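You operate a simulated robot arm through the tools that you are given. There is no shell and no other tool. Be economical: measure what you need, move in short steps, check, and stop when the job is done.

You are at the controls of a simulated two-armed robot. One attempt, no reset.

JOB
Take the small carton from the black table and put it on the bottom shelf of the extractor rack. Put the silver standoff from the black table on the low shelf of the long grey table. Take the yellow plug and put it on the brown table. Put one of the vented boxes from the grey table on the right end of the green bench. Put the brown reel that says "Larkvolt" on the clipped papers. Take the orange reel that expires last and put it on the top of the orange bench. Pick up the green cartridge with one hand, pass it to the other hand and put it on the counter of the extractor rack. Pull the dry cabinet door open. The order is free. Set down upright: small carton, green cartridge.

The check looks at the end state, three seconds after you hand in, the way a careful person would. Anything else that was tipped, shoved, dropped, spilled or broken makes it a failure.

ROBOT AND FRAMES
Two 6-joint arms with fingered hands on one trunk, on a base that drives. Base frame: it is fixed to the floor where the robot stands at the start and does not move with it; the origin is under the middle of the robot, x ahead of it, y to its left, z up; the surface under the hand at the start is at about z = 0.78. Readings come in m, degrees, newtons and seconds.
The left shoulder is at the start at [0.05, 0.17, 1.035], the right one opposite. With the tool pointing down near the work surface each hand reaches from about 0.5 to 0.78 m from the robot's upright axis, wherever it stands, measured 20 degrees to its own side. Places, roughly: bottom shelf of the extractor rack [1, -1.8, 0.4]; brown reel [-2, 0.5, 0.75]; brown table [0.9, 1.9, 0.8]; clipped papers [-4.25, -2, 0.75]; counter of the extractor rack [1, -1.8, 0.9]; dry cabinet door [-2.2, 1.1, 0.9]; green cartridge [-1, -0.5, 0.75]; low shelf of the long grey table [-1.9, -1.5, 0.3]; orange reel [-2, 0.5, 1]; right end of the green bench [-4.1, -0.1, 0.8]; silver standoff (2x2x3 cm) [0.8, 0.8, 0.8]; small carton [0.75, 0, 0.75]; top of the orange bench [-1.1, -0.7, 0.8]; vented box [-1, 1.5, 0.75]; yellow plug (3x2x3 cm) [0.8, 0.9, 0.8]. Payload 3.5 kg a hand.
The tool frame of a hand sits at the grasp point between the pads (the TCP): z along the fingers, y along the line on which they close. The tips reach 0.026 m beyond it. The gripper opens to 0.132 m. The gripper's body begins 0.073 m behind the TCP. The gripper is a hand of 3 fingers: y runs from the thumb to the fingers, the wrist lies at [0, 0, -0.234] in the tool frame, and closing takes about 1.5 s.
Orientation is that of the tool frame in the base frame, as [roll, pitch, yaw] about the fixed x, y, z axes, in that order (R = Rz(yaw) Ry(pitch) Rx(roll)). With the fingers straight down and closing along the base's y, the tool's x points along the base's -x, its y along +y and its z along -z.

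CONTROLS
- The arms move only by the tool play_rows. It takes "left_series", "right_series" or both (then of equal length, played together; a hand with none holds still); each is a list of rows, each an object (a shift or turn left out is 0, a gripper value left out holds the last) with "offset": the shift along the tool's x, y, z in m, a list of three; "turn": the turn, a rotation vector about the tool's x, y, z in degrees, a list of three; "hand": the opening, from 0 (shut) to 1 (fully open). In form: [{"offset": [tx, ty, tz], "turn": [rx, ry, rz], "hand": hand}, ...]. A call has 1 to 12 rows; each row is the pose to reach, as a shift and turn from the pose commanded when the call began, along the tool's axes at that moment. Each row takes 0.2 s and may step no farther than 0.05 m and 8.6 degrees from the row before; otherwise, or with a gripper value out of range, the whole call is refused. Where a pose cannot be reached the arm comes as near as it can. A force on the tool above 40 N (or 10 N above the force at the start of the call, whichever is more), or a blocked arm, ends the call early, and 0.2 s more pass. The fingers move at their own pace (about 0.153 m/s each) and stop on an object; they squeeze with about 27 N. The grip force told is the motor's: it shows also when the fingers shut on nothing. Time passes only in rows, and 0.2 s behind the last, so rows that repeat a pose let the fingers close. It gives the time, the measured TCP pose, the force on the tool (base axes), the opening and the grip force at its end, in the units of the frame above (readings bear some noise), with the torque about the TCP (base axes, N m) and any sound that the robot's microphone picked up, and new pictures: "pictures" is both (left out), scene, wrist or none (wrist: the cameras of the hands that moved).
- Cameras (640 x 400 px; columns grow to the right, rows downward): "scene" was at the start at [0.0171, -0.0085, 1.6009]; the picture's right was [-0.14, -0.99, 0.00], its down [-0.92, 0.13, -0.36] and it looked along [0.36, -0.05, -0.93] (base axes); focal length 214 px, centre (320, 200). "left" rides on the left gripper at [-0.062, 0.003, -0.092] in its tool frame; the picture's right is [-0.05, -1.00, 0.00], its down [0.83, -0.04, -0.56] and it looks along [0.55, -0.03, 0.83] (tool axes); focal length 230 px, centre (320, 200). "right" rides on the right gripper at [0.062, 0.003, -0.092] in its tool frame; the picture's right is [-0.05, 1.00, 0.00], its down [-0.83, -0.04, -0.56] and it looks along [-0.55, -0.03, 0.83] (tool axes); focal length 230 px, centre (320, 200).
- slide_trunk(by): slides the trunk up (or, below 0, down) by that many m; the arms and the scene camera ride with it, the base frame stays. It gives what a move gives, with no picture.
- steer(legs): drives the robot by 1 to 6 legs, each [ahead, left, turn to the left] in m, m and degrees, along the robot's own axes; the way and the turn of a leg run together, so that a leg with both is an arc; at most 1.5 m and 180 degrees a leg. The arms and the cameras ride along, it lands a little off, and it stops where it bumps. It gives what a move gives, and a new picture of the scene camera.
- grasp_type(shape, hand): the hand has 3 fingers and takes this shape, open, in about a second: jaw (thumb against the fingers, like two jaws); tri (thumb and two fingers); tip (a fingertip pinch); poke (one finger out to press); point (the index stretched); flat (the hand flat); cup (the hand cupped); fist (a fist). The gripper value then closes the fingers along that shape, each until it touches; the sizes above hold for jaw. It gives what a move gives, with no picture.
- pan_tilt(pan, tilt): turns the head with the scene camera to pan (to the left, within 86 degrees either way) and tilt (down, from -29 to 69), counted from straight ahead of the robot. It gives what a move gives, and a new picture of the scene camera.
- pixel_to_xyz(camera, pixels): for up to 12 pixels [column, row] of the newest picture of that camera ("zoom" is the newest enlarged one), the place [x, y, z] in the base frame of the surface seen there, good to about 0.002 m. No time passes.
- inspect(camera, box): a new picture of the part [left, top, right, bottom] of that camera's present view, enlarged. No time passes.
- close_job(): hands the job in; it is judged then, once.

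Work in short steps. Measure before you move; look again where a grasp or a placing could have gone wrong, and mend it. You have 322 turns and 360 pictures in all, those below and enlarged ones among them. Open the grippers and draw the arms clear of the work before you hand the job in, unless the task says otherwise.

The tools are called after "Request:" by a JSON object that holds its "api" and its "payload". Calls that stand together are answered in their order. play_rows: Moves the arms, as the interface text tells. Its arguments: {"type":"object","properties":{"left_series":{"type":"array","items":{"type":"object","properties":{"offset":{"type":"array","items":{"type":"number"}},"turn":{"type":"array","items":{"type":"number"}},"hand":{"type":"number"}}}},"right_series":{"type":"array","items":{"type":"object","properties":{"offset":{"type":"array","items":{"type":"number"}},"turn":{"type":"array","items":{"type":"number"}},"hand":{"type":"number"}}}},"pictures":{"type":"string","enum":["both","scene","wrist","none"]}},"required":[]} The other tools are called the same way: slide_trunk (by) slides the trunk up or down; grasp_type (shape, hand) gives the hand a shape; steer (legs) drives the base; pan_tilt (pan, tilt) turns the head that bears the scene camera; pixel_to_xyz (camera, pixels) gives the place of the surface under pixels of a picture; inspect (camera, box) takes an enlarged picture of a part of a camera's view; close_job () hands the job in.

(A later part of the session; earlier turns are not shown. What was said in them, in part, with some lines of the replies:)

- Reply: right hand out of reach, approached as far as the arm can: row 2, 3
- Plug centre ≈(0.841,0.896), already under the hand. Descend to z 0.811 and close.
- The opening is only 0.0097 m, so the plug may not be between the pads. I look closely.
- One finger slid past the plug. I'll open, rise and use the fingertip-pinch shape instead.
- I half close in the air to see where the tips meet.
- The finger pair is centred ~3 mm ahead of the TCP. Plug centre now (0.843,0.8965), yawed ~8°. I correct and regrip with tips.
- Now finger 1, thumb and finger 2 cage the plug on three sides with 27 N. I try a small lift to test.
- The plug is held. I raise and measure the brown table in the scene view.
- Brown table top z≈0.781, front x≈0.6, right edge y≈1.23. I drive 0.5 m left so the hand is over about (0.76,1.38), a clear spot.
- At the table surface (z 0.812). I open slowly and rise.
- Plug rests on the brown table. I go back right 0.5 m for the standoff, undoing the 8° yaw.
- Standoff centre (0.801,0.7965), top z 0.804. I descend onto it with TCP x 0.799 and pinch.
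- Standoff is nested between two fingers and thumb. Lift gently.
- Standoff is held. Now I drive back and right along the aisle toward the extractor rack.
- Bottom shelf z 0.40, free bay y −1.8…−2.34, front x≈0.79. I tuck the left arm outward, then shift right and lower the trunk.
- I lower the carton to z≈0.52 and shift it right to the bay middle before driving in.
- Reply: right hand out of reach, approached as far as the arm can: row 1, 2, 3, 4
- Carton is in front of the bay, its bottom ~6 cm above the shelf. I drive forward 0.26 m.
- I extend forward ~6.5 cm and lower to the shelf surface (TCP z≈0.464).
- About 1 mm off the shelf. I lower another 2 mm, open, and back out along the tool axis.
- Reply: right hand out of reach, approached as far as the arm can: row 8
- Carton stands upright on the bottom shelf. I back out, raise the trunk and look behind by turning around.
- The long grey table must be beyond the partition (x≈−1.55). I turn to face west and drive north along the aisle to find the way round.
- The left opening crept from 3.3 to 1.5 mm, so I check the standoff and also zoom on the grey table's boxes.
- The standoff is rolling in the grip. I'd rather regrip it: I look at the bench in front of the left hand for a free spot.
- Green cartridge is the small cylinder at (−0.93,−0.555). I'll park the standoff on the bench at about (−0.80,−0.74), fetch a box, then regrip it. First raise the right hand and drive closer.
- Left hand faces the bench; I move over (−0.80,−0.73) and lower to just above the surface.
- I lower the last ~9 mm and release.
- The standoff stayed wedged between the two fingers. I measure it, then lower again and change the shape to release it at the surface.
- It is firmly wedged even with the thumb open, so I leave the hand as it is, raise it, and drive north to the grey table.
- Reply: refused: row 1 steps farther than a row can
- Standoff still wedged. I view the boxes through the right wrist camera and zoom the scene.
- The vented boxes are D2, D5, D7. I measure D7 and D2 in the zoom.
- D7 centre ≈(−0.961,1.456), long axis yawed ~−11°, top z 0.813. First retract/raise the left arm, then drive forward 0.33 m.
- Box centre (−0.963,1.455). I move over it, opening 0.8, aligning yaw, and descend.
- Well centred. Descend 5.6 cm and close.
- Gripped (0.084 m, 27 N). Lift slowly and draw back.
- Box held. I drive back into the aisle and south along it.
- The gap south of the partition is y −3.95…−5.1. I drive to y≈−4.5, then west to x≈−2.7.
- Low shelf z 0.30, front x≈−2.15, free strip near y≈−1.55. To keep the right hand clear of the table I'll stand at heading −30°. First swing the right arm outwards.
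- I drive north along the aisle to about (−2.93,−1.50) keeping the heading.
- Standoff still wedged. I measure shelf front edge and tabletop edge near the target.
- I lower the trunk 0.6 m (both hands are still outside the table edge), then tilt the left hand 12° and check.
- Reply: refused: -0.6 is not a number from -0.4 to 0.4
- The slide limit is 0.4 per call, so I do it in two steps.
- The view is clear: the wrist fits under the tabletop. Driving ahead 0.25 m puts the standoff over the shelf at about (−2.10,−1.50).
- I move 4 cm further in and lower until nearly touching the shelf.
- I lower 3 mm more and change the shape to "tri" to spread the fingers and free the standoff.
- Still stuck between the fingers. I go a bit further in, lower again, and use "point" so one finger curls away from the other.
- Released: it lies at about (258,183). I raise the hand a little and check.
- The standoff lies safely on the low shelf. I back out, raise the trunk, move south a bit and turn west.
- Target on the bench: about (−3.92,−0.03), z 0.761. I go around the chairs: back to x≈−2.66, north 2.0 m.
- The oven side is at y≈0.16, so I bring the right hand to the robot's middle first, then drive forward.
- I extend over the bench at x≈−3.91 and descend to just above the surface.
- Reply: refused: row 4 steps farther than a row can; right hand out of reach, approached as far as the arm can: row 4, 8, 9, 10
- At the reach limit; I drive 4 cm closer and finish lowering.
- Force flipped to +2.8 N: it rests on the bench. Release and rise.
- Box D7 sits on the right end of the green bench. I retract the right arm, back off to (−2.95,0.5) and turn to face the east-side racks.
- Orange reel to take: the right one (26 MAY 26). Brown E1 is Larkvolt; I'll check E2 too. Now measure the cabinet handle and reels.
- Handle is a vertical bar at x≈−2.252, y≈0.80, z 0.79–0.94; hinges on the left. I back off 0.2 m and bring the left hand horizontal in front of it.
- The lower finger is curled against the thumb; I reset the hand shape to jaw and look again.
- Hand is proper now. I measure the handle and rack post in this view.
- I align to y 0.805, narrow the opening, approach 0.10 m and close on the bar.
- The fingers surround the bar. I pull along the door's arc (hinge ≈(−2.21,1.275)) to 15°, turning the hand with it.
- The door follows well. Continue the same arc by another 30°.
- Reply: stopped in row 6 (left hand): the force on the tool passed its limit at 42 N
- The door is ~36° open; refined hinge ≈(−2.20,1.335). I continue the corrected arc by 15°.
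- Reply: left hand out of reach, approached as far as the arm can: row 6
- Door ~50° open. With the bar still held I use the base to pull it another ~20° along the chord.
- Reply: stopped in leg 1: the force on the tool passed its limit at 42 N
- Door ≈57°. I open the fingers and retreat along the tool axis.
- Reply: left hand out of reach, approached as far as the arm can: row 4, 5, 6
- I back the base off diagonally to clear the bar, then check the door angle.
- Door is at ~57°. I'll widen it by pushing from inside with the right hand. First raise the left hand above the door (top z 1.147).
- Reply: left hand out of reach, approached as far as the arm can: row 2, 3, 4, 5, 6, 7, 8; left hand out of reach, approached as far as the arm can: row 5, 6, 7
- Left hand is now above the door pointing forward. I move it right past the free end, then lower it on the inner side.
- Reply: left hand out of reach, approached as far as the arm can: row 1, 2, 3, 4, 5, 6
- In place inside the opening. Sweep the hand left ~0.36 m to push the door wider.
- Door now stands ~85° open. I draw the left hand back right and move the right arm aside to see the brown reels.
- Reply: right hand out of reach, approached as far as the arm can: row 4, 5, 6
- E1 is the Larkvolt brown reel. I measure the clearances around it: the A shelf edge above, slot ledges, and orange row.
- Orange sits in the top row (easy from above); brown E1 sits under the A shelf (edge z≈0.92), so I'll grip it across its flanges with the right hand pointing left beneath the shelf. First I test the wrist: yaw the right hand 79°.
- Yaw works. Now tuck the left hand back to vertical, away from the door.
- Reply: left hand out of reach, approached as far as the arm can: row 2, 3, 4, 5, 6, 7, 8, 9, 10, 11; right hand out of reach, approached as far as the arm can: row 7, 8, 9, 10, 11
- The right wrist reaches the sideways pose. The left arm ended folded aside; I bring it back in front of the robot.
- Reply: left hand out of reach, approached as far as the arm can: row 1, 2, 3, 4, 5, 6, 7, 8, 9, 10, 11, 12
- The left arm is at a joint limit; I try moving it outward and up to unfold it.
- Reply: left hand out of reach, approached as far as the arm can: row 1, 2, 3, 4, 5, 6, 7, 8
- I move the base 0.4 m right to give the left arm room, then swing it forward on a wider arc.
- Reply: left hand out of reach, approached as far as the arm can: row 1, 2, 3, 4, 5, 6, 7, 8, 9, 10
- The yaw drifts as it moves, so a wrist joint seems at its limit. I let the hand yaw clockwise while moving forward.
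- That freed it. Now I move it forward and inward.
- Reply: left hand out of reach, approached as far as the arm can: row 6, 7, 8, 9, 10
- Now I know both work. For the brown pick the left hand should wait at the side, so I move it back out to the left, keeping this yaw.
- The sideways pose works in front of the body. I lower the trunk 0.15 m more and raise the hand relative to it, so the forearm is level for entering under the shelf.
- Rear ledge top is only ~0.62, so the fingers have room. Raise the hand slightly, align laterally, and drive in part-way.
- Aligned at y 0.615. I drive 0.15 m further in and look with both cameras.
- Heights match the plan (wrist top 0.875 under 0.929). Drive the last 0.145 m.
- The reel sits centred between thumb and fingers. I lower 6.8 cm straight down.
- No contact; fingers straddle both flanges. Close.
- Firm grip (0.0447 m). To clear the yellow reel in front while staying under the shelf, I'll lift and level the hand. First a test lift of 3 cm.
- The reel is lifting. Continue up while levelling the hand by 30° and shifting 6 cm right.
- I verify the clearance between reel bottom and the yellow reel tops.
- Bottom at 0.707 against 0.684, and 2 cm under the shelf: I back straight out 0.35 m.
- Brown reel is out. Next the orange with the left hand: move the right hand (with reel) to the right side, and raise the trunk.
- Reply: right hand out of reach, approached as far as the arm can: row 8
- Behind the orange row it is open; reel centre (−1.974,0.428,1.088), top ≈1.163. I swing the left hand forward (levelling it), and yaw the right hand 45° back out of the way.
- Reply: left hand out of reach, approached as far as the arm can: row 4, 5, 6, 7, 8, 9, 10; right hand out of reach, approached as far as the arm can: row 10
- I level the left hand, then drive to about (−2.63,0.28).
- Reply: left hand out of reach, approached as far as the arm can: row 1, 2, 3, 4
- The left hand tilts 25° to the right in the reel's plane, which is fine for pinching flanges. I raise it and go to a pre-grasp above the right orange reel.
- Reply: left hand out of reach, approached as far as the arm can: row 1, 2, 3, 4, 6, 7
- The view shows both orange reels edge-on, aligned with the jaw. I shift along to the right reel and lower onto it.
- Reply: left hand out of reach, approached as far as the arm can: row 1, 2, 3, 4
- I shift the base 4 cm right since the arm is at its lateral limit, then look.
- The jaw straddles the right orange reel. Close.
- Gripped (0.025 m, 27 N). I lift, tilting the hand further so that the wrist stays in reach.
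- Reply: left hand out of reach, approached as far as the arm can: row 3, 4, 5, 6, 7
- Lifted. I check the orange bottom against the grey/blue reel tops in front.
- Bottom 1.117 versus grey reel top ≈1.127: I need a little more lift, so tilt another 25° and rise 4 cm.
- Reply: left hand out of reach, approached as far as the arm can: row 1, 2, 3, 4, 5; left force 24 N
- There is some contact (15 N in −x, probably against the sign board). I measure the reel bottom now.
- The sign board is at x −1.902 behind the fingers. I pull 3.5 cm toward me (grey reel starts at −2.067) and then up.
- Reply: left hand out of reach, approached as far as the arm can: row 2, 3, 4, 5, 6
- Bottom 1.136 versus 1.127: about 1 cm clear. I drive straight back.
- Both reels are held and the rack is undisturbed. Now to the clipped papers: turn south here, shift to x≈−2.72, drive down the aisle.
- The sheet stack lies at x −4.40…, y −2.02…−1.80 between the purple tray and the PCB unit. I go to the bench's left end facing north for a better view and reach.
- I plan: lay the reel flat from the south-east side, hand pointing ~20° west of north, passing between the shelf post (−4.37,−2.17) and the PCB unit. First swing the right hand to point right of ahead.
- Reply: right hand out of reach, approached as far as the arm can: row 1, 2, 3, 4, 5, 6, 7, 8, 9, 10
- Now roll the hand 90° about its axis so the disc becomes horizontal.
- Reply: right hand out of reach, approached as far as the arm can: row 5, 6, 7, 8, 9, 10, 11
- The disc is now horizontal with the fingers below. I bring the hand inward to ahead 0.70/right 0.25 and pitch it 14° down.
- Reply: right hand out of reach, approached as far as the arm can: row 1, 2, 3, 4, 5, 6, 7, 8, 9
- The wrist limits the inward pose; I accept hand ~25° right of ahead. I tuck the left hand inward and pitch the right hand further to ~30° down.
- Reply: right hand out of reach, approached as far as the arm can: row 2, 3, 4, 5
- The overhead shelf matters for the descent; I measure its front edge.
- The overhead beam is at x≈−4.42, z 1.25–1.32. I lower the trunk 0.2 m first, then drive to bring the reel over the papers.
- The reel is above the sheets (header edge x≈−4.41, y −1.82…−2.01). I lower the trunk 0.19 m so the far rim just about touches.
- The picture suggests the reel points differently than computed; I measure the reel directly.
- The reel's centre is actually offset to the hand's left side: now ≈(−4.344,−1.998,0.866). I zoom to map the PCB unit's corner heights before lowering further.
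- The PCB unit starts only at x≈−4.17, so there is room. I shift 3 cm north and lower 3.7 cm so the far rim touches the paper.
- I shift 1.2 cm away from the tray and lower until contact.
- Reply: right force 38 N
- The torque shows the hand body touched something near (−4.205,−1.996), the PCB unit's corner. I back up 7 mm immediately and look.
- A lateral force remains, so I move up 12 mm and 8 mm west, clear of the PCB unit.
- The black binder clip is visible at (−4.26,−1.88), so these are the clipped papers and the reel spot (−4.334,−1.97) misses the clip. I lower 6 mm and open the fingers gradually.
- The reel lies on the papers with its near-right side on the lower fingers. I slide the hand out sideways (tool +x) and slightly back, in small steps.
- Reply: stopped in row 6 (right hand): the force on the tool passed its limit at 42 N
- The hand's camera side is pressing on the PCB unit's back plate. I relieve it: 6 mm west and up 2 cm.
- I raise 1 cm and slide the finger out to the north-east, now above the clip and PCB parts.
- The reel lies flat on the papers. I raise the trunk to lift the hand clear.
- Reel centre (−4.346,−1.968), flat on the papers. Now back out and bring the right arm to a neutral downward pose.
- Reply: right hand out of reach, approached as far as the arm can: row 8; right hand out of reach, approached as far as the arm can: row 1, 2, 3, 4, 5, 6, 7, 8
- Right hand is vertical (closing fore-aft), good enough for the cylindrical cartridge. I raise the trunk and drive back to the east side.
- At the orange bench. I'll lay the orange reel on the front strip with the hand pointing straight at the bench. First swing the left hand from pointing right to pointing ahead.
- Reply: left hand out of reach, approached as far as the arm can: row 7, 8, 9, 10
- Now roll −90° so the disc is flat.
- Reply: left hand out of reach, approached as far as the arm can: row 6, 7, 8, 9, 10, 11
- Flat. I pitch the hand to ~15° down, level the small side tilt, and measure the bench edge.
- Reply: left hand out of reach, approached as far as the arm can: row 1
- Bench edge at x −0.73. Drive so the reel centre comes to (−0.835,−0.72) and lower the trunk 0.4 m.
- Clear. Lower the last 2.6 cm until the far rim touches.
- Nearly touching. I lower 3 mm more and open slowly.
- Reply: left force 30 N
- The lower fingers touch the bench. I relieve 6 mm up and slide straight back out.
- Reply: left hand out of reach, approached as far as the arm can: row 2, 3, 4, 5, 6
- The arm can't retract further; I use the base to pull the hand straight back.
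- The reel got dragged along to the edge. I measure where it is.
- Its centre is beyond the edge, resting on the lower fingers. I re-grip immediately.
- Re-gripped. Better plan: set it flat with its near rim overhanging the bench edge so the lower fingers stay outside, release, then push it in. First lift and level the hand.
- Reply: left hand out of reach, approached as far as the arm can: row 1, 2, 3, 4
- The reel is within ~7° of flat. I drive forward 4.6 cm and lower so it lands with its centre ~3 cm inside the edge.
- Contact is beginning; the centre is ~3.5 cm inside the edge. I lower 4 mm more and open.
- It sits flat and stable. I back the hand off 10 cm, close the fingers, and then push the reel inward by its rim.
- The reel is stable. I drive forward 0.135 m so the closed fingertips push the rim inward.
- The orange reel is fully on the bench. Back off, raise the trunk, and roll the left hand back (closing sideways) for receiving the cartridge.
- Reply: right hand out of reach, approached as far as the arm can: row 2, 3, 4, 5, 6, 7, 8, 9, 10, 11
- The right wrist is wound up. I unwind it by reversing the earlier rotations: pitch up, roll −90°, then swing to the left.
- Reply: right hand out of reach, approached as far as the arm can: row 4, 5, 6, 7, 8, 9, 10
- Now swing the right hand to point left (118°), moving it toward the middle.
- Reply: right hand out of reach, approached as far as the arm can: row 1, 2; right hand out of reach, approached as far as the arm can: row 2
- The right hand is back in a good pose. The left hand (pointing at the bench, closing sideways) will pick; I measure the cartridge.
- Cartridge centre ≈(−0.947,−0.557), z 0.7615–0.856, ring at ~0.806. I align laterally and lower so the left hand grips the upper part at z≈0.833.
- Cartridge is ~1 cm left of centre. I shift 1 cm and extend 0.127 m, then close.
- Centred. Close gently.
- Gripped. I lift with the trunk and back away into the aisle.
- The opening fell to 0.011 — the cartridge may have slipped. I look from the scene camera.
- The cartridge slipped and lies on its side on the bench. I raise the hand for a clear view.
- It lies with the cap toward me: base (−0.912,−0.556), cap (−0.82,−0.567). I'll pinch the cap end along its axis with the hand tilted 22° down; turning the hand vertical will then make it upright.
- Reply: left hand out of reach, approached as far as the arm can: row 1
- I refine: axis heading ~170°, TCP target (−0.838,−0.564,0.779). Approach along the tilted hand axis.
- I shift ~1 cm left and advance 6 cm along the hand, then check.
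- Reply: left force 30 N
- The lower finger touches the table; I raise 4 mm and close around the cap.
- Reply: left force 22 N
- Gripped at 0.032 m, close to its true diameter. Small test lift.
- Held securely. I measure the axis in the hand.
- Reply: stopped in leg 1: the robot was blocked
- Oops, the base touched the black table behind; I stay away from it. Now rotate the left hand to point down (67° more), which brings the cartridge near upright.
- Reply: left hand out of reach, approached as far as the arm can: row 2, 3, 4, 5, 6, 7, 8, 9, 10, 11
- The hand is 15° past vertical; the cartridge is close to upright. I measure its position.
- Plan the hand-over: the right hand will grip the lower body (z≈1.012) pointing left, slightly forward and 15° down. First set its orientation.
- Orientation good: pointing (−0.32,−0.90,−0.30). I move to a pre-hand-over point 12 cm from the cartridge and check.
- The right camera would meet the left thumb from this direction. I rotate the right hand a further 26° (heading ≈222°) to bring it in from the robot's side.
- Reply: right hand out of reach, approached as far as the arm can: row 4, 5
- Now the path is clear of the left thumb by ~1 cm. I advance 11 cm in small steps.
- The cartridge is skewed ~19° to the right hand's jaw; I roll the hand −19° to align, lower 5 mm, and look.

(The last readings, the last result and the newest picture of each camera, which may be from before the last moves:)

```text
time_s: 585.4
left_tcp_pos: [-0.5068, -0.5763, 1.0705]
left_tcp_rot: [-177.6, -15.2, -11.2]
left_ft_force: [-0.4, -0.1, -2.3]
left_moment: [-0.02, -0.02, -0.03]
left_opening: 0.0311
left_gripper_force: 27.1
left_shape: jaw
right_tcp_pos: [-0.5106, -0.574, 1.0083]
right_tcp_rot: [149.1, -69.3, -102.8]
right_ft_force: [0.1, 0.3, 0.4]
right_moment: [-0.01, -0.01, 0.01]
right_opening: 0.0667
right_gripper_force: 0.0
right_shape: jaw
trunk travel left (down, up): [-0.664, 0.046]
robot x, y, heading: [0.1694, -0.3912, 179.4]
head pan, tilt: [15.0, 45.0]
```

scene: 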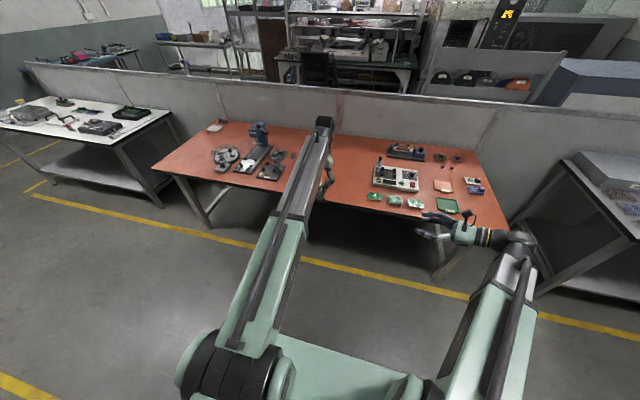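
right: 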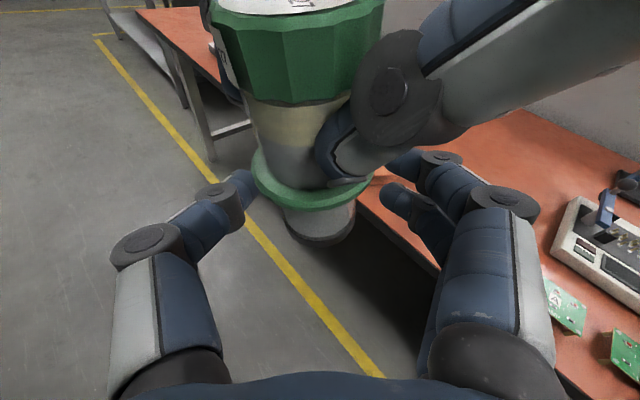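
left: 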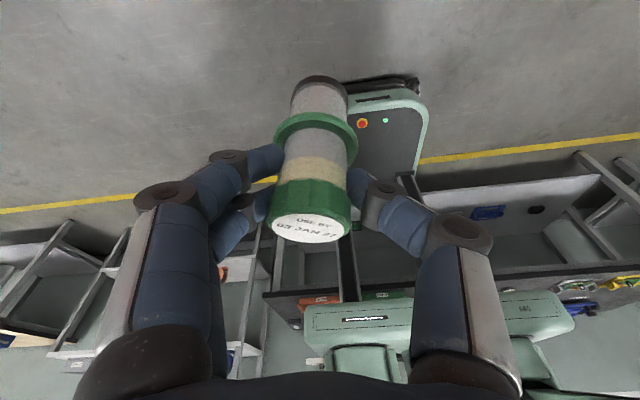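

Aligned. I lower another 7 mm to sit below the ring, then close the right hand.

Request:
{"api": "play_rows", "payload": {"right_series": [{"offset": [-0.007, 0, 0]}, {"offset": [-0.007, 0, 0], "hand": 0.4}, {"offset": [-0.007, 0, 0], "hand": 0.3}, {"offset": [-0.007, 0, 0], "hand": 0.2}, {"offset": [-0.007, 0, 0], "hand": 0.1}, {"offset": [-0.007, 0, 0], "hand": 0.0}, {"offset": [-0.007, 0, 0], "hand": 0.0}, {"offset": [-0.007, 0, 0], "hand": 0.0}], "pictures": "wrist"}}

```text
time_s: 587.2
left_tcp_pos: [-0.5048, -0.5765, 1.0706]
left_tcp_rot: [-177.7, -15.2, -11.3]
left_ft_force: [6.2, 4.0, 8.8]
left_moment: [0.46, -0.13, -0.04]
left_opening: 0.0312
left_gripper_force: 27.0
left_shape: jaw
right_tcp_pos: [-0.509, -0.5691, 1.0011]
right_tcp_rot: [149.4, -69.3, -102.9]
right_ft_force: [-5.4, -3.8, -8.3]
right_moment: [-0.1, -0.2, 0.07]
right_opening: 0.0188
right_gripper_force: 27.0
right_shape: jaw
trunk travel left (down, up): [-0.664, 0.046]
robot x, y, heading: [0.1696, -0.3935, 179.6]
head pan, tilt: [15.0, 45.0]
```

right: 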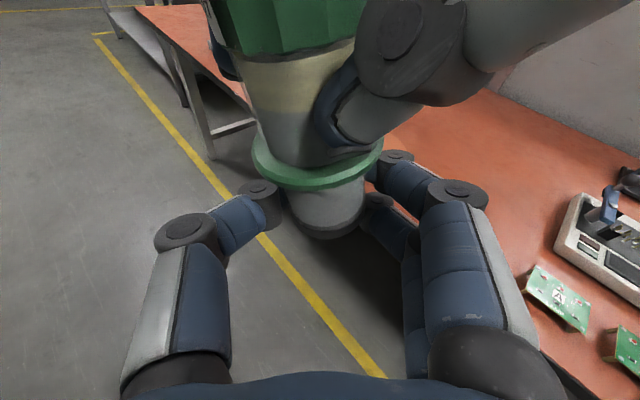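

The jaw isn't deep enough (opening 0.019). I reopen, advance 11 mm, and close again.

Request:
{"api": "play_rows", "payload": {"right_series": [{"hand": 0.25}, {"hand": 0.5}, {"hand": 0.5}, {"offset": [0, 0, 0.005], "hand": 0.5}, {"offset": [0, 0, 0.011]}, {"offset": [0, 0, 0.011], "hand": 0.35}, {"offset": [0, 0, 0.011], "hand": 0.25}, {"offset": [0, 0, 0.011], "hand": 0.1}, {"offset": [0, 0, 0.011], "hand": 0.0}, {"offset": [0, 0, 0.011], "hand": 0.0}], "pictures": "wrist"}}

```text
time_s: 589.4
left_tcp_pos: [-0.5053, -0.5771, 1.071]
left_tcp_rot: [-177.5, -15.4, -11.4]
left_ft_force: [3.6, 3.6, 2.5]
left_moment: [0.29, -0.13, -0.04]
left_opening: 0.0309
left_gripper_force: 26.7
left_shape: jaw
right_tcp_pos: [-0.5184, -0.5795, 0.9979]
right_tcp_rot: [149.4, -69.3, -103.0]
right_ft_force: [-4.5, -4.1, -1.2]
right_moment: [-0.04, -0.07, 0.05]
right_opening: 0.0069
right_gripper_force: 27.3
right_shape: jaw
trunk travel left (down, up): [-0.664, 0.046]
robot x, y, heading: [0.1702, -0.3936, 179.6]
head pan, tilt: [15.0, 45.0]
```

right: 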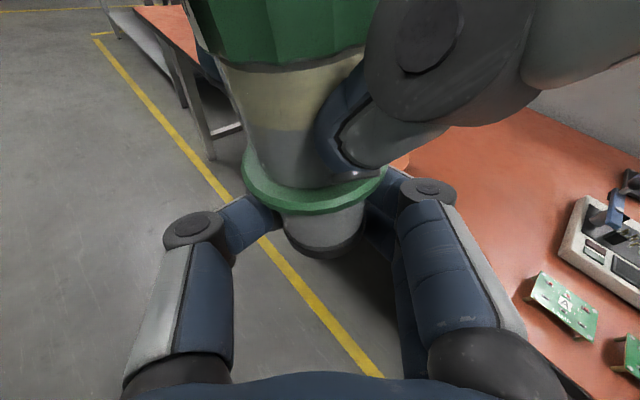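

The gap shows the cylinder is too deep, not too shallow. I reopen, retreat 22 mm and close again.

Request:
{"api": "play_rows", "payload": {"right_series": [{"hand": 0.25}, {"hand": 0.5}, {"hand": 0.5}, {"offset": [0.001, 0, -0.011], "hand": 0.5}, {"offset": [0.002, 0, -0.022]}, {"offset": [0.002, 0, -0.022], "hand": 0.35}, {"offset": [0.002, 0, -0.022], "hand": 0.25}, {"offset": [0.002, 0, -0.022], "hand": 0.1}, {"offset": [0.002, 0, -0.022], "hand": 0.0}, {"offset": [0.002, 0, -0.022], "hand": 0.0}], "pictures": "wrist"}}

```text
time_s: 591.6
left_tcp_pos: [-0.5058, -0.5762, 1.0712]
left_tcp_rot: [-177.6, -15.3, -11.3]
left_ft_force: [1.1, 1.8, -2.1]
left_moment: [0.09, -0.02, -0.06]
left_opening: 0.0304
left_gripper_force: 26.6
left_shape: jaw
right_tcp_pos: [-0.5028, -0.5656, 1.0064]
right_tcp_rot: [149.1, -69.4, -102.9]
right_ft_force: [-1.2, -1.7, 0.2]
right_moment: [0.05, -0.03, 0.05]
right_opening: 0.0303
right_gripper_force: 26.6
right_shape: jaw
trunk travel left (down, up): [-0.664, 0.046]
robot x, y, heading: [0.1663, -0.3906, 179.5]
head pan, tilt: [15.0, 45.0]
```

right: 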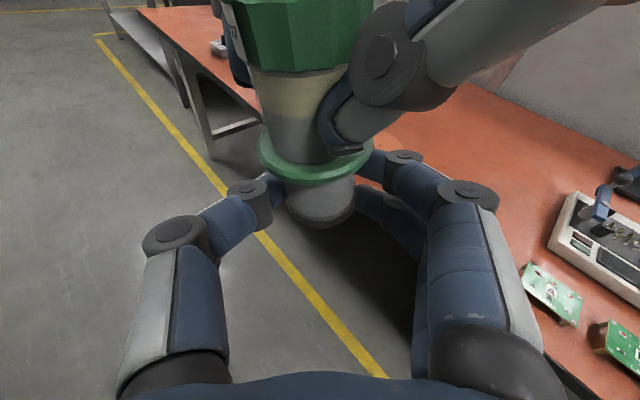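

Now 0.0303 m: a proper pinch. I open the left hand and lift it away upward.

Request:
{"api": "play_rows", "payload": {"left_series": [{"hand": 0.3}, {"hand": 0.42}, {"hand": 0.5}, {"hand": 0.5}, {"offset": [0, 0, -0.02]}, {"offset": [0, 0, -0.04]}, {"offset": [0, 0, -0.06]}, {"offset": [0, 0, -0.08]}], "pictures": "none"}}

Request:
{"api": "inspect", "payload": {"camera": "right", "box": [0, 0, 640, 400]}}

```text
time_s: 593.4
left_tcp_pos: [-0.5092, -0.5822, 1.0955]
left_tcp_rot: [-178.1, -13.3, -11.2]
left_ft_force: [0.5, -0.1, -1.1]
left_moment: [0.01, 0.0, -0.05]
left_opening: 0.0654
left_gripper_force: 0.1
left_shape: jaw
left hand out of reach, approached as far as the arm can: row 5, 6, 7, 8
right_tcp_pos: [-0.5034, -0.5645, 1.0063]
right_tcp_rot: [149.1, -69.5, -102.9]
right_ft_force: [1.3, -0.2, -0.8]
right_moment: [0.05, -0.03, 0.0]
right_opening: 0.0304
right_gripper_force: 27.1
right_shape: jaw
trunk travel left (down, up): [-0.664, 0.046]
robot x, y, heading: [0.169, -0.3904, 179.5]
head pan, tilt: [15.0, 45.0]
```

```text
1.00 times, centred on (320, 200) of right (not enlarged: the box is as wide or as high as the picture)
```

zoom: 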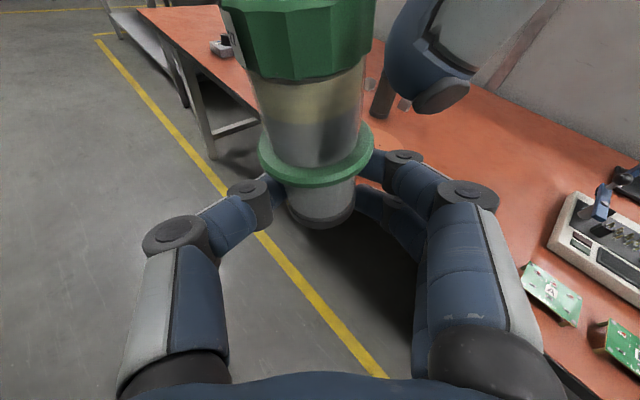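

The left hand is limited upward, so I lower the right hand 7 cm out from between its fingers.

Request:
{"api": "play_rows", "payload": {"right_series": [{"offset": [-0.02, 0, 0]}, {"offset": [-0.04, 0, 0]}, {"offset": [-0.06, 0, 0]}, {"offset": [-0.08, 0, 0]}, {"offset": [-0.08, 0, 0]}], "pictures": "both"}}

```text
time_s: 594.6
left_tcp_pos: [-0.5098, -0.5819, 1.0952]
left_tcp_rot: [-178.0, -13.1, -11.2]
left_ft_force: [0.6, -0.3, 0.8]
left_moment: [-0.01, -0.04, 0.01]
left_opening: 0.0653
left_gripper_force: 0.0
left_shape: jaw
right_tcp_pos: [-0.4968, -0.5378, 0.9306]
right_tcp_rot: [149.2, -69.5, -102.9]
right_ft_force: [-0.6, -0.9, 0.2]
right_moment: [0.02, 0.01, -0.02]
right_opening: 0.0304
right_gripper_force: 27.3
right_shape: jaw
trunk travel left (down, up): [-0.664, 0.046]
robot x, y, heading: [0.1704, -0.3896, 179.6]
head pan, tilt: [15.0, 45.0]
```

scene: 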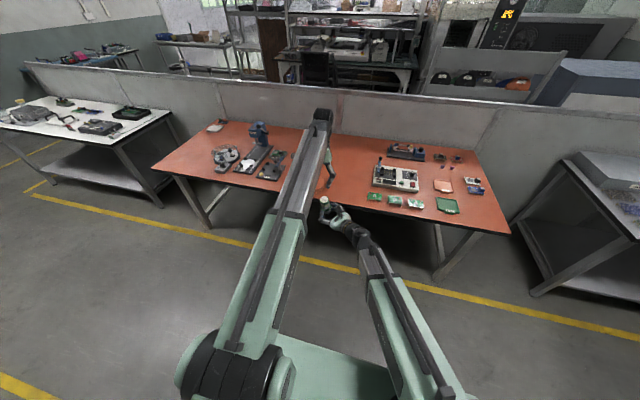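
right: 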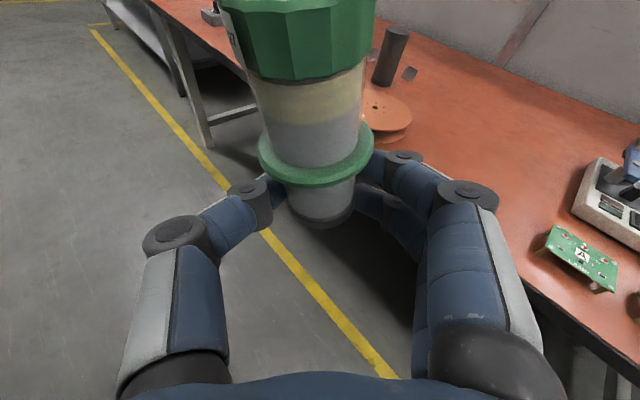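

The cartridge is in the right hand now. I measure its tilt.

Request:
{"api": "pixel_to_xyz", "payload": {"camera": "right", "pixels": [[310, 100], [258, 100], [364, 90], [318, 150], [321, 208], [292, 203], [352, 203], [300, 55], [320, 222]]}}

Request:
{"api": "inspect", "payload": {"camera": "scene", "box": [295, 180, 375, 260]}}

```text
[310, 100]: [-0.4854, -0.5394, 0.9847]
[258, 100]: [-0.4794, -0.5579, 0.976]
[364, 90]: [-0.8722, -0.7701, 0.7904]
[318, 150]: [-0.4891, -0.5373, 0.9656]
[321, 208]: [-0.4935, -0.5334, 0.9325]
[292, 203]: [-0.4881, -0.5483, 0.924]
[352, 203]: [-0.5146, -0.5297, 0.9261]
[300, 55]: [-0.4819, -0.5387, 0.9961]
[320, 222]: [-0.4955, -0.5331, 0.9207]
```

```text
5.00 times, centred on (335, 220) of scene
```

zoom: 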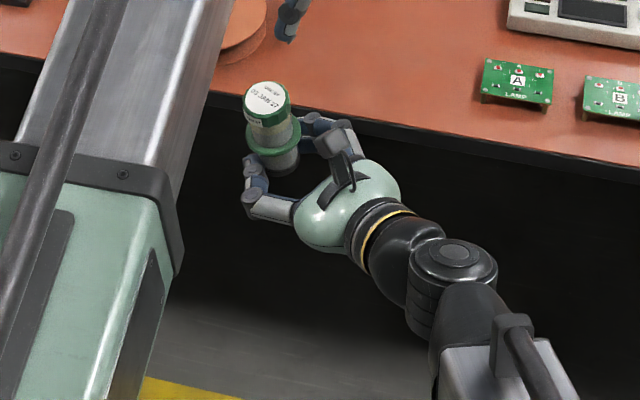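

Cap leans ~11°. I correct the tilt, move the left arm outward, and shift the right hand to the right and up for travelling.

Request:
{"api": "play_rows", "payload": {"left_series": [{"offset": [0.02, 0.035, -0.005], "turn": [0, -2, 0]}, {"offset": [0.04, 0.07, -0.01], "turn": [0, -4, 0]}, {"offset": [0.06, 0.105, -0.01], "turn": [0, -6, 0]}, {"offset": [0.08, 0.14, -0.01], "turn": [0, -8, 0]}, {"offset": [0.1, 0.175, -0.01], "turn": [0, -10, 0]}, {"offset": [0.12, 0.2, -0.01], "turn": [0, -12, 0]}], "right_series": [{"turn": [0.6, -0.2, 1.7]}, {"turn": [1.2, -0.4, 3.4]}, {"turn": [1.8, -0.5, 5.1]}, {"turn": [2.4, -0.7, 6.9]}, {"turn": [3, -0.9, 8.6]}, {"turn": [3.5, -1.05, 10.3]}], "pictures": "none"}}

Request:
{"api": "play_rows", "payload": {"right_series": [{"offset": [0.01, 0.025, -0.025]}, {"offset": [0.02, 0.05, -0.055]}, {"offset": [0.02, 0.08, -0.085]}, {"offset": [0.03, 0.105, -0.115]}, {"offset": [0.03, 0.13, -0.145]}, {"offset": [0.03, 0.155, -0.172]}, {"offset": [0.03, 0.183, -0.198]}], "pictures": "both"}}

```text
time_s: 596.0
left_tcp_pos: [-0.4333, -0.802, 1.1277]
left_tcp_rot: [-177.8, -3.4, -10.9]
left_ft_force: [0.4, -0.7, 0.0]
left_moment: [0.03, 0.0, 0.01]
left_opening: 0.0657
left_gripper_force: 0.1
left_shape: jaw
left hand out of reach, approached as far as the arm can: row 1
right_tcp_pos: [-0.4977, -0.5373, 0.932]
right_tcp_rot: [-178.5, -71.0, -133.5]
right_ft_force: [0.6, -1.1, 0.1]
right_moment: [0.02, -0.03, 0.0]
right_opening: 0.0305
right_gripper_force: 27.2
right_shape: jaw
trunk travel left (down, up): [-0.664, 0.046]
robot x, y, heading: [0.1697, -0.3898, 179.7]
head pan, tilt: [15.0, 45.0]
```

```text
time_s: 597.6
left_tcp_pos: [-0.4343, -0.8005, 1.128]
left_tcp_rot: [-177.7, -3.4, -10.8]
left_ft_force: [-0.3, 0.0, -0.1]
left_moment: [0.01, 0.04, -0.01]
left_opening: 0.0655
left_gripper_force: 0.0
left_shape: jaw
right_tcp_pos: [-0.5167, -0.2827, 1.0256]
right_tcp_rot: [-178.5, -71.0, -133.5]
right_ft_force: [0.3, 0.0, -2.9]
right_moment: [0.01, 0.0, -0.01]
right_opening: 0.0303
right_gripper_force: 26.9
right_shape: jaw
trunk travel left (down, up): [-0.664, 0.046]
robot x, y, heading: [0.1674, -0.3916, 179.5]
head pan, tilt: [15.0, 45.0]
```

scene: 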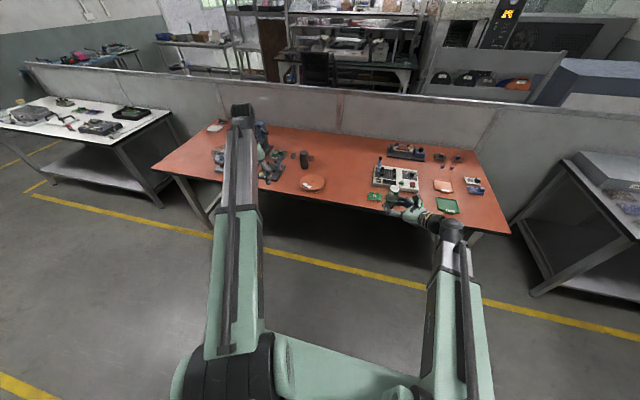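
right: 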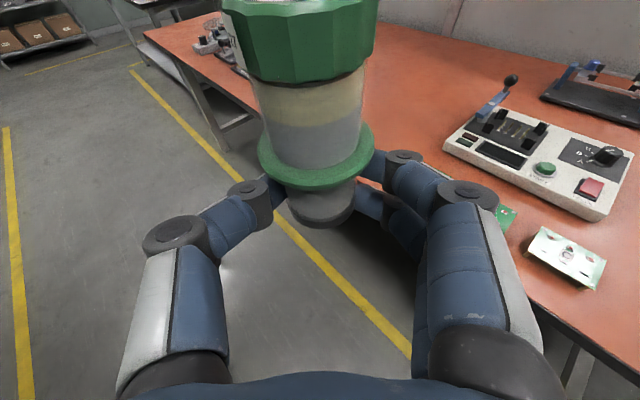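

Cartridge secure. Drive south to in front of the rack and turn around to face it.

Request:
{"api": "steer", "payload": {"legs": [[0.2, 0.1, 0], [0, 1.46, 0], [0, 0, 90], [0, 0, 90]]}}

Request:
{"api": "pan_tilt", "payload": {"pan": 0, "tilt": 35}}

```text
time_s: 613.7
left_tcp_pos: [0.5717, -1.5595, 1.1281]
left_tcp_rot: [-177.7, -3.2, 167.7]
left_ft_force: [1.3, 0.1, -0.3]
left_moment: [0.0, 0.0, 0.0]
left_opening: 0.0654
left_gripper_force: 0.1
left_shape: jaw
right_tcp_pos: [0.6405, -2.0802, 1.0272]
right_tcp_rot: [-178.5, -71.0, 45.2]
right_ft_force: [-0.5, 0.1, -2.7]
right_moment: [-0.01, -0.01, 0.02]
right_opening: 0.0295
right_gripper_force: 27.2
right_shape: jaw
trunk travel left (down, up): [-0.664, 0.046]
robot x, y, heading: [-0.0428, -1.9495, -1.9]
head pan, tilt: [15.0, 45.0]
```

scene: 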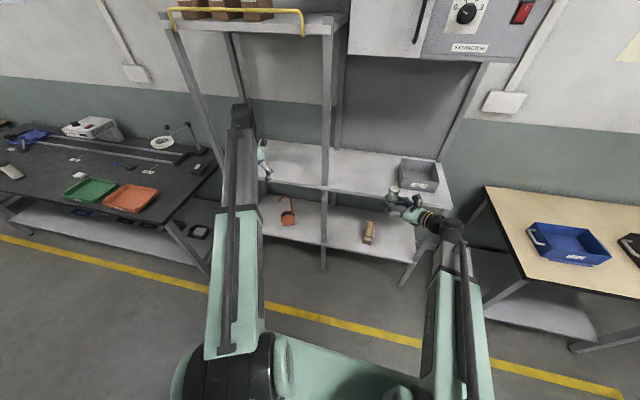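

```text
time_s: 614.5
left_tcp_pos: [0.5735, -1.5604, 1.1272]
left_tcp_rot: [-177.8, -3.3, 167.8]
left_ft_force: [0.3, -0.7, 0.1]
left_moment: [-0.01, -0.01, 0.02]
left_opening: 0.0655
left_gripper_force: 0.1
left_shape: jaw
right_tcp_pos: [0.6407, -2.0794, 1.0252]
right_tcp_rot: [-178.3, -71.0, 45.2]
right_ft_force: [0.0, 0.2, -2.1]
right_moment: [-0.01, 0.03, 0.0]
right_opening: 0.0298
right_gripper_force: 26.7
right_shape: jaw
trunk travel left (down, up): [-0.664, 0.046]
robot x, y, heading: [-0.0444, -1.9522, -2.0]
head pan, tilt: [0.0, 35.0]
```

scene: 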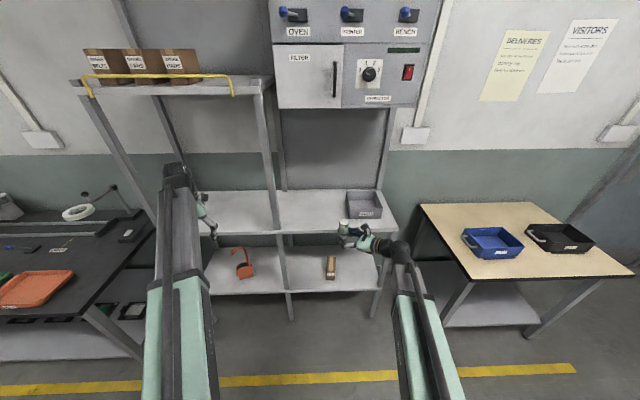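

I measure the counter's free area and the USED box.

Request:
{"api": "pixel_to_xyz", "payload": {"camera": "scene", "pixels": [[310, 210], [300, 230], [330, 225], [348, 215], [380, 215], [348, 195], [275, 215], [320, 200], [395, 230], [276, 225]]}}

Request:
{"api": "inspect", "payload": {"camera": "scene", "box": [250, 160, 430, 290]}}

```text
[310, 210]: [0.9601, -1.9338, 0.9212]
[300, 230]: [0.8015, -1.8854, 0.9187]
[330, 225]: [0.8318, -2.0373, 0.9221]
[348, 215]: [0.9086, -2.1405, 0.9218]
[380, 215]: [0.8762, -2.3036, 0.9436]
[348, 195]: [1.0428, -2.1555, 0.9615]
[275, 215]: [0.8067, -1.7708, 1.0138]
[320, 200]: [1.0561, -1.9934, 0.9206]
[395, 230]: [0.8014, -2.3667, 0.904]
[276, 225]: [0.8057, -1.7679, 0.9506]
```

```text
3.08 times, centred on (340, 225) of scene
```

zoom: 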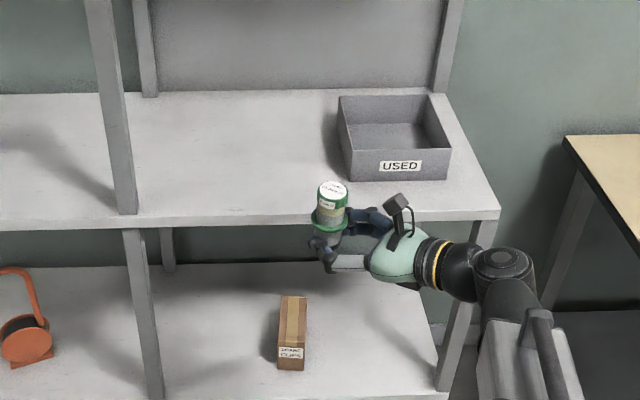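

Target (0.88,−1.98). I drive 0.14 m forward/0.1 m left (keeping the left hand outside the rack), then extend the right arm.

Request:
{"api": "steer", "payload": {"legs": [[0.14, 0.105, 2]]}}

Request:
{"api": "pixel_to_xyz", "payload": {"camera": "right", "pixels": [[310, 100], [320, 208]]}}

Request:
{"api": "inspect", "payload": {"camera": "right", "box": [0, 0, 640, 400]}}

```text
time_s: 616.0
left_tcp_pos: [0.699, -1.4319, 1.1273]
left_tcp_rot: [-177.7, -3.4, 170.0]
left_ft_force: [0.7, 0.9, 0.2]
left_moment: [-0.01, -0.02, 0.03]
left_opening: 0.0655
left_gripper_force: 0.0
left_shape: jaw
right_tcp_pos: [0.7876, -1.9497, 1.0245]
right_tcp_rot: [-178.6, -70.9, 47.3]
right_ft_force: [0.4, -0.1, -2.3]
right_moment: [-0.01, 0.0, -0.03]
right_opening: 0.0294
right_gripper_force: 26.9
right_shape: jaw
trunk travel left (down, up): [-0.664, 0.046]
robot x, y, heading: [0.0981, -1.8514, 0.3]
head pan, tilt: [0.0, 35.0]
```

scene: 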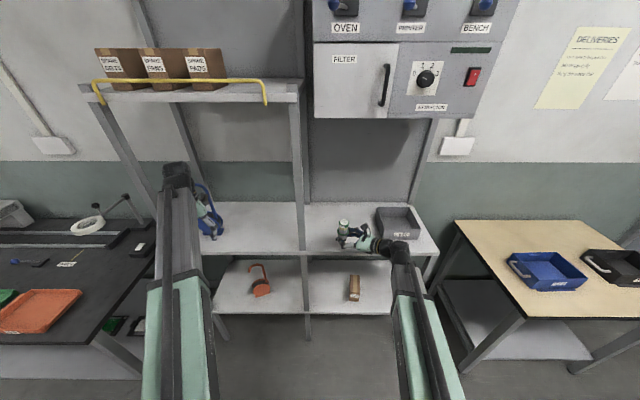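

```text
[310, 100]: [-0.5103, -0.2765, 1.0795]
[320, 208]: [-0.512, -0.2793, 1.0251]
```

```text
1.00 times, centred on (320, 200) of right (not enlarged: the box is as wide or as high as the picture)
```

zoom: 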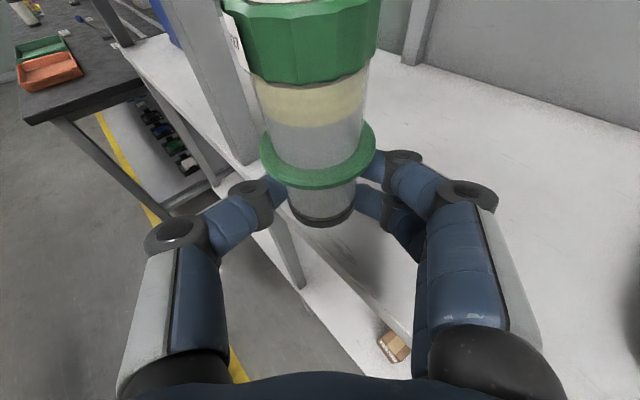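

Upright within ~3°. I extend to (0.88,−1.97) and lower toward the counter.

Request:
{"api": "play_rows", "payload": {"right_series": [{"offset": [0.005, 0.027, 0.014]}, {"offset": [0.01, 0.055, 0.029]}, {"offset": [0.0156, 0.0822, 0.0431]}, {"offset": [-0.015, 0.0825, 0.0535]}, {"offset": [-0.04, 0.083, 0.062]}, {"offset": [-0.056, 0.083, 0.068]}, {"offset": [-0.0647, 0.083, 0.0709]}, {"offset": [-0.0647, 0.083, 0.0709]}], "pictures": "wrist"}}

Request:
{"api": "inspect", "payload": {"camera": "scene", "box": [300, 180, 440, 280]}}

```text
time_s: 617.8
left_tcp_pos: [0.6983, -1.4327, 1.1293]
left_tcp_rot: [-177.8, -3.3, 170.0]
left_ft_force: [-0.3, 0.0, -0.2]
left_moment: [0.02, 0.02, 0.01]
left_opening: 0.0655
left_gripper_force: 0.1
left_shape: jaw
right_tcp_pos: [0.8808, -1.9703, 0.9446]
right_tcp_rot: [-178.7, -71.3, 47.6]
right_ft_force: [2.8, -0.5, 12.0]
right_moment: [-0.05, -0.47, -0.02]
right_opening: 0.0299
right_gripper_force: 26.4
right_shape: jaw
trunk travel left (down, up): [-0.664, 0.046]
robot x, y, heading: [0.1065, -1.8479, 0.4]
head pan, tilt: [0.0, 35.0]
```

right: 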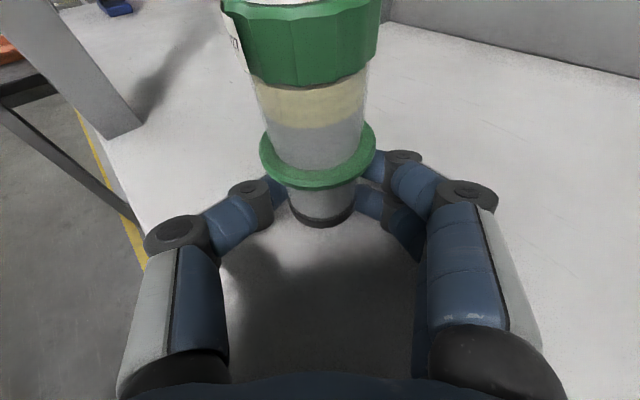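

```text
4.00 times, centred on (370, 230) of scene
```

zoom: 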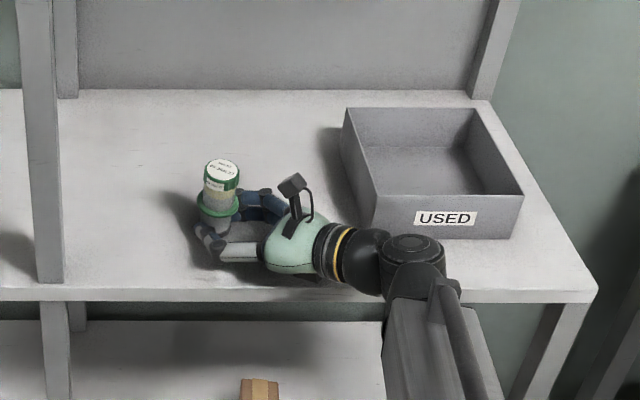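

Request:
{"api": "pixel_to_xyz", "payload": {"camera": "right", "pixels": [[320, 222], [300, 215], [345, 215], [320, 205], [320, 240], [310, 110], [318, 150]]}}

Request:
{"api": "inspect", "payload": {"camera": "right", "box": [220, 120, 420, 260]}}

```text
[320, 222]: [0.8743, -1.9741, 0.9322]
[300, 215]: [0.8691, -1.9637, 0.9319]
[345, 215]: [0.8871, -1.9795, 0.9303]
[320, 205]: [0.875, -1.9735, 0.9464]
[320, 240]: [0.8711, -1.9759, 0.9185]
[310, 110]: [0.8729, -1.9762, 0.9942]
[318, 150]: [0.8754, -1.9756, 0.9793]
```

```text
2.86 times, centred on (320, 190) of right
```

zoom: 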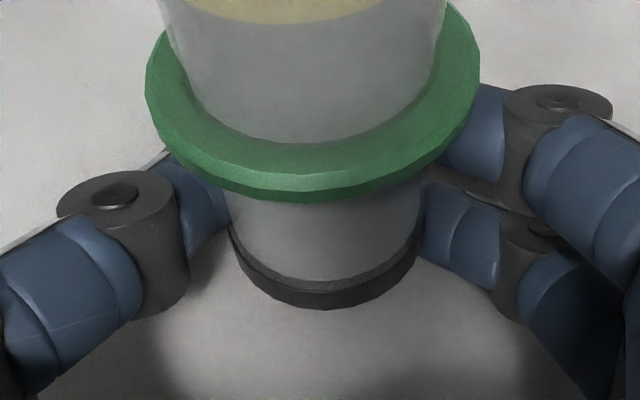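

The base is ~8 mm above the counter with a lower finger touching. I loosen the grip very gradually so it slides down upright between the fingers.

Request:
{"api": "play_rows", "payload": {"right_series": [{"offset": [-0.0005, 0, 0], "hand": 0.22}, {"hand": 0.228}, {"hand": 0.234}, {"hand": 0.24}, {"hand": 0.246}, {"hand": 0.252}, {"hand": 0.258}, {"hand": 0.265}, {"hand": 0.272}, {"hand": 0.28}, {"hand": 0.28}], "pictures": "wrist"}}

Request:
{"api": "inspect", "payload": {"camera": "right", "box": [220, 120, 420, 260]}}

```text
time_s: 620.2
left_tcp_pos: [0.6964, -1.432, 1.1281]
left_tcp_rot: [-177.6, -3.1, 169.9]
left_ft_force: [-0.4, -0.4, 0.2]
left_moment: [-0.02, 0.0, 0.03]
left_opening: 0.0654
left_gripper_force: 0.1
left_shape: jaw
right_tcp_pos: [0.8785, -1.9692, 0.9431]
right_tcp_rot: [-178.6, -71.3, 47.5]
right_ft_force: [4.3, 6.6, 27.1]
right_moment: [0.13, -0.97, 0.21]
right_opening: 0.0365
right_gripper_force: 0.2
right_shape: jaw
trunk travel left (down, up): [-0.664, 0.046]
robot x, y, heading: [0.1002, -1.8486, 0.4]
head pan, tilt: [0.0, 35.0]
```

right: 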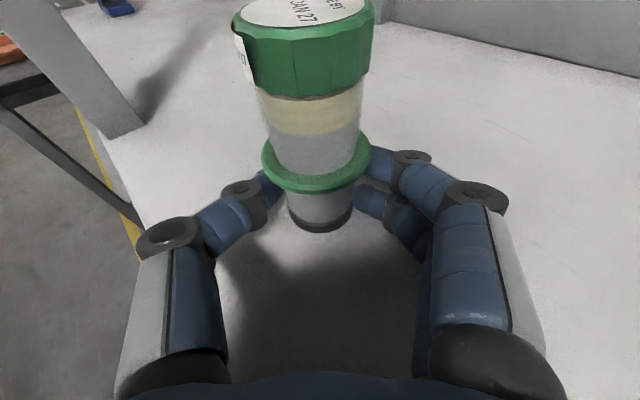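

```text
2.86 times, centred on (320, 190) of right
```

zoom: 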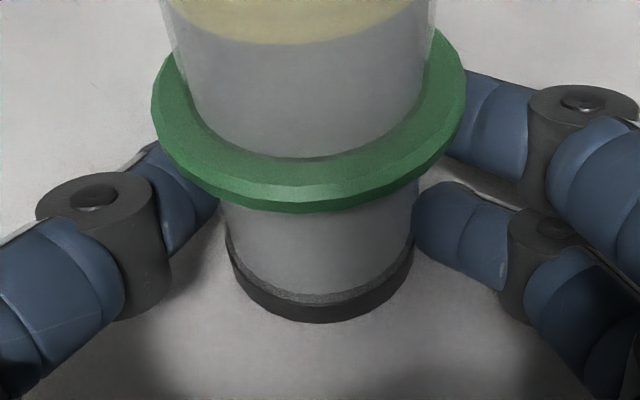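

It stands on the counter. I open further in small steps so the fingers clear the ring before lifting away.

Request:
{"api": "play_rows", "payload": {"right_series": [{"offset": [0.001, 0, 0], "hand": 0.31}, {"offset": [0.002, 0, 0], "hand": 0.34}, {"offset": [0.002, 0, 0], "hand": 0.38}, {"offset": [0.003, 0, 0], "hand": 0.42}, {"offset": [0.003, 0, 0], "hand": 0.46}, {"offset": [0.003, 0, 0], "hand": 0.5}, {"offset": [0.003, 0, 0], "hand": 0.5}], "pictures": "wrist"}}

```text
time_s: 621.8
left_tcp_pos: [0.6976, -1.4317, 1.1286]
left_tcp_rot: [-177.7, -3.3, 169.9]
left_ft_force: [-1.3, 0.6, 0.5]
left_moment: [-0.03, 0.01, 0.03]
left_opening: 0.0654
left_gripper_force: 0.0
left_shape: jaw
right_tcp_pos: [0.8792, -1.9687, 0.9432]
right_tcp_rot: [-178.7, -71.0, 47.5]
right_ft_force: [-2.8, 1.6, 9.8]
right_moment: [0.01, -0.21, 0.04]
right_opening: 0.0621
right_gripper_force: 0.0
right_shape: jaw
trunk travel left (down, up): [-0.664, 0.046]
robot x, y, heading: [0.1035, -1.8527, 0.2]
head pan, tilt: [0.0, 35.0]
```

right: 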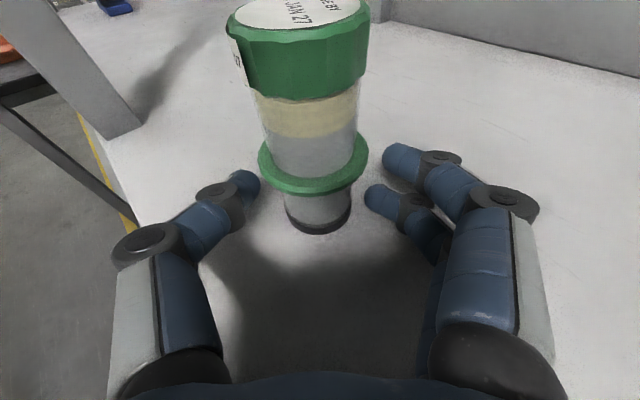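

I open wider for clearance, then retreat along the hand axis.

Request:
{"api": "play_rows", "payload": {"right_series": [{"offset": [0.002, 0, 0], "hand": 0.65}, {"offset": [0.003, 0, 0], "hand": 0.75}, {"offset": [0.003, 0, 0], "hand": 0.75}, {"offset": [0.003, 0, -0.02]}, {"offset": [0.003, 0, -0.045]}, {"offset": [0.003, 0, -0.075]}, {"offset": [0.003, 0, -0.11]}], "pictures": "wrist"}}

Request:
{"api": "inspect", "payload": {"camera": "scene", "box": [280, 170, 440, 290]}}

```text
time_s: 623.4
left_tcp_pos: [0.6977, -1.4328, 1.1277]
left_tcp_rot: [-177.6, -3.4, 170.0]
left_ft_force: [-0.2, 0.5, 0.0]
left_moment: [-0.03, -0.01, 0.0]
left_opening: 0.0654
left_gripper_force: 0.0
left_shape: jaw
right_tcp_pos: [0.8105, -2.047, 0.9826]
right_tcp_rot: [-178.4, -71.0, 47.4]
right_ft_force: [0.5, 0.3, 0.3]
right_moment: [0.02, -0.03, -0.01]
right_opening: 0.0986
right_gripper_force: 0.1
right_shape: jaw
trunk travel left (down, up): [-0.664, 0.046]
robot x, y, heading: [0.1002, -1.8489, 0.3]
head pan, tilt: [0.0, 35.0]
```

right: 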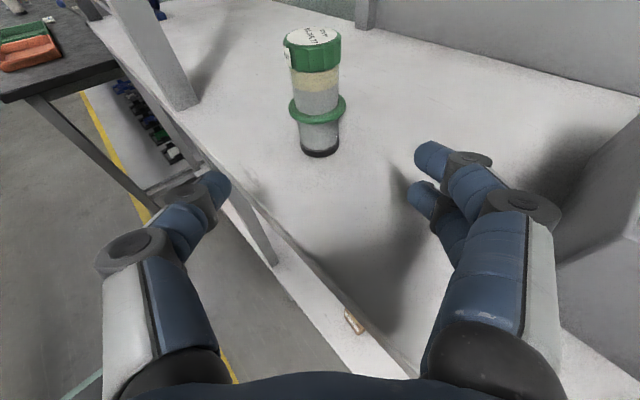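

```text
3.33 times, centred on (360, 230) of scene
```

zoom: 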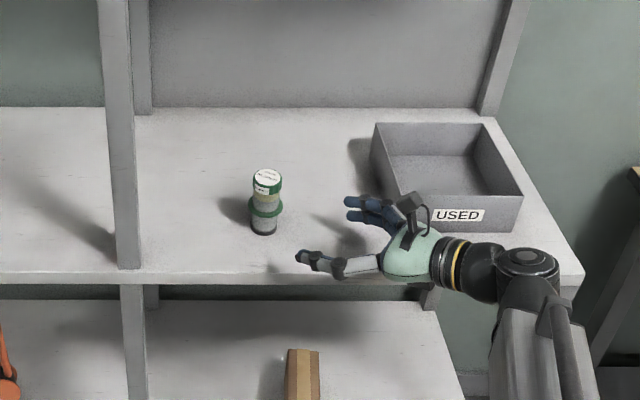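

All placed. I back away clear of the rack and check the black table I brushed earlier.

Request:
{"api": "steer", "payload": {"legs": [[-0.3, 0, 0]]}}

Request:
{"api": "pan_tilt", "payload": {"pan": 60, "tilt": 30}}

```text
time_s: 625.4
left_tcp_pos: [0.3916, -1.4308, 1.1286]
left_tcp_rot: [-177.7, -3.3, 170.4]
left_ft_force: [0.1, -0.3, 0.0]
left_moment: [0.0, -0.04, 0.01]
left_opening: 0.0657
left_gripper_force: 0.0
left_shape: jaw
right_tcp_pos: [0.5093, -2.0439, 0.9818]
right_tcp_rot: [-178.7, -71.0, 47.9]
right_ft_force: [-0.2, 0.3, -0.1]
right_moment: [-0.05, 0.02, -0.03]
right_opening: 0.0987
right_gripper_force: 0.0
right_shape: jaw
trunk travel left (down, up): [-0.664, 0.046]
robot x, y, heading: [-0.2044, -1.8507, 1.0]
head pan, tilt: [0.0, 35.0]
```

scene: 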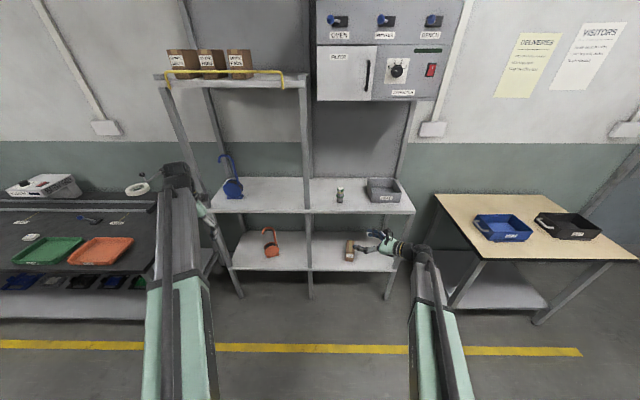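

```text
time_s: 626.7
left_tcp_pos: [0.3913, -1.4312, 1.1283]
left_tcp_rot: [-177.7, -3.4, 170.4]
left_ft_force: [0.2, 0.0, 0.6]
left_moment: [-0.02, 0.0, 0.04]
left_opening: 0.0656
left_gripper_force: 0.0
left_shape: jaw
right_tcp_pos: [0.5077, -2.0435, 0.983]
right_tcp_rot: [-178.5, -71.0, 47.8]
right_ft_force: [0.8, 0.1, -0.4]
right_moment: [0.03, -0.01, -0.01]
right_opening: 0.0988
right_gripper_force: 0.0
right_shape: jaw
trunk travel left (down, up): [-0.664, 0.046]
robot x, y, heading: [-0.2004, -1.851, 0.7]
head pan, tilt: [60.0, 30.0]
```

scene: 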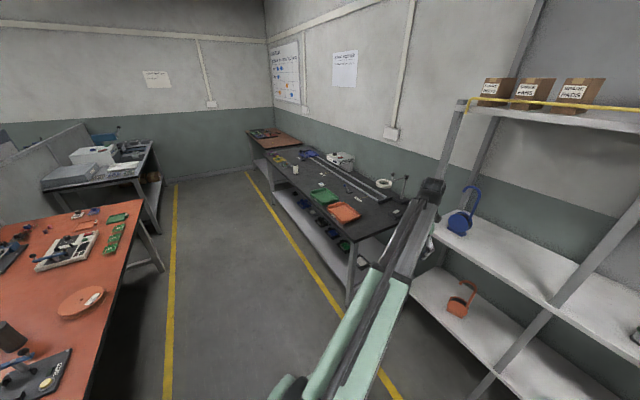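

The black table looks undisturbed, the orange reel is on the bench, the carton and cartridge stand upright, and both grippers are open and clear. I hand the job in.

Request:
{"api": "close_job", "payload": {}}

```text
The job is handed in.
```

I handed the job in with all eight tasks done. The small carton and green cartridge were standing upright when I last saw them. I don't have the check's result.

- **Cartridge dropped once:** the green cartridge slipped out of the left hand and fell onto the orange bench. I picked it up again, passed it to the right hand and stood it on the counter.
- **PCB unit nudged:** while laying the brown reel on the clipped papers, the hand pressed against the PCB unit beside them. It may have moved about a centimetre.
- **Reel pressed in the rack:** lifting out the orange reel, I had about 18 N of contact, possibly on the reel next to it. That reel looked in place afterwards.
- **Black table bumped:** the base backed lightly into it, and nothing on it looked disturbed.
- **Standoff lying down:** the silver standoff is on its side on the low shelf, not upright.
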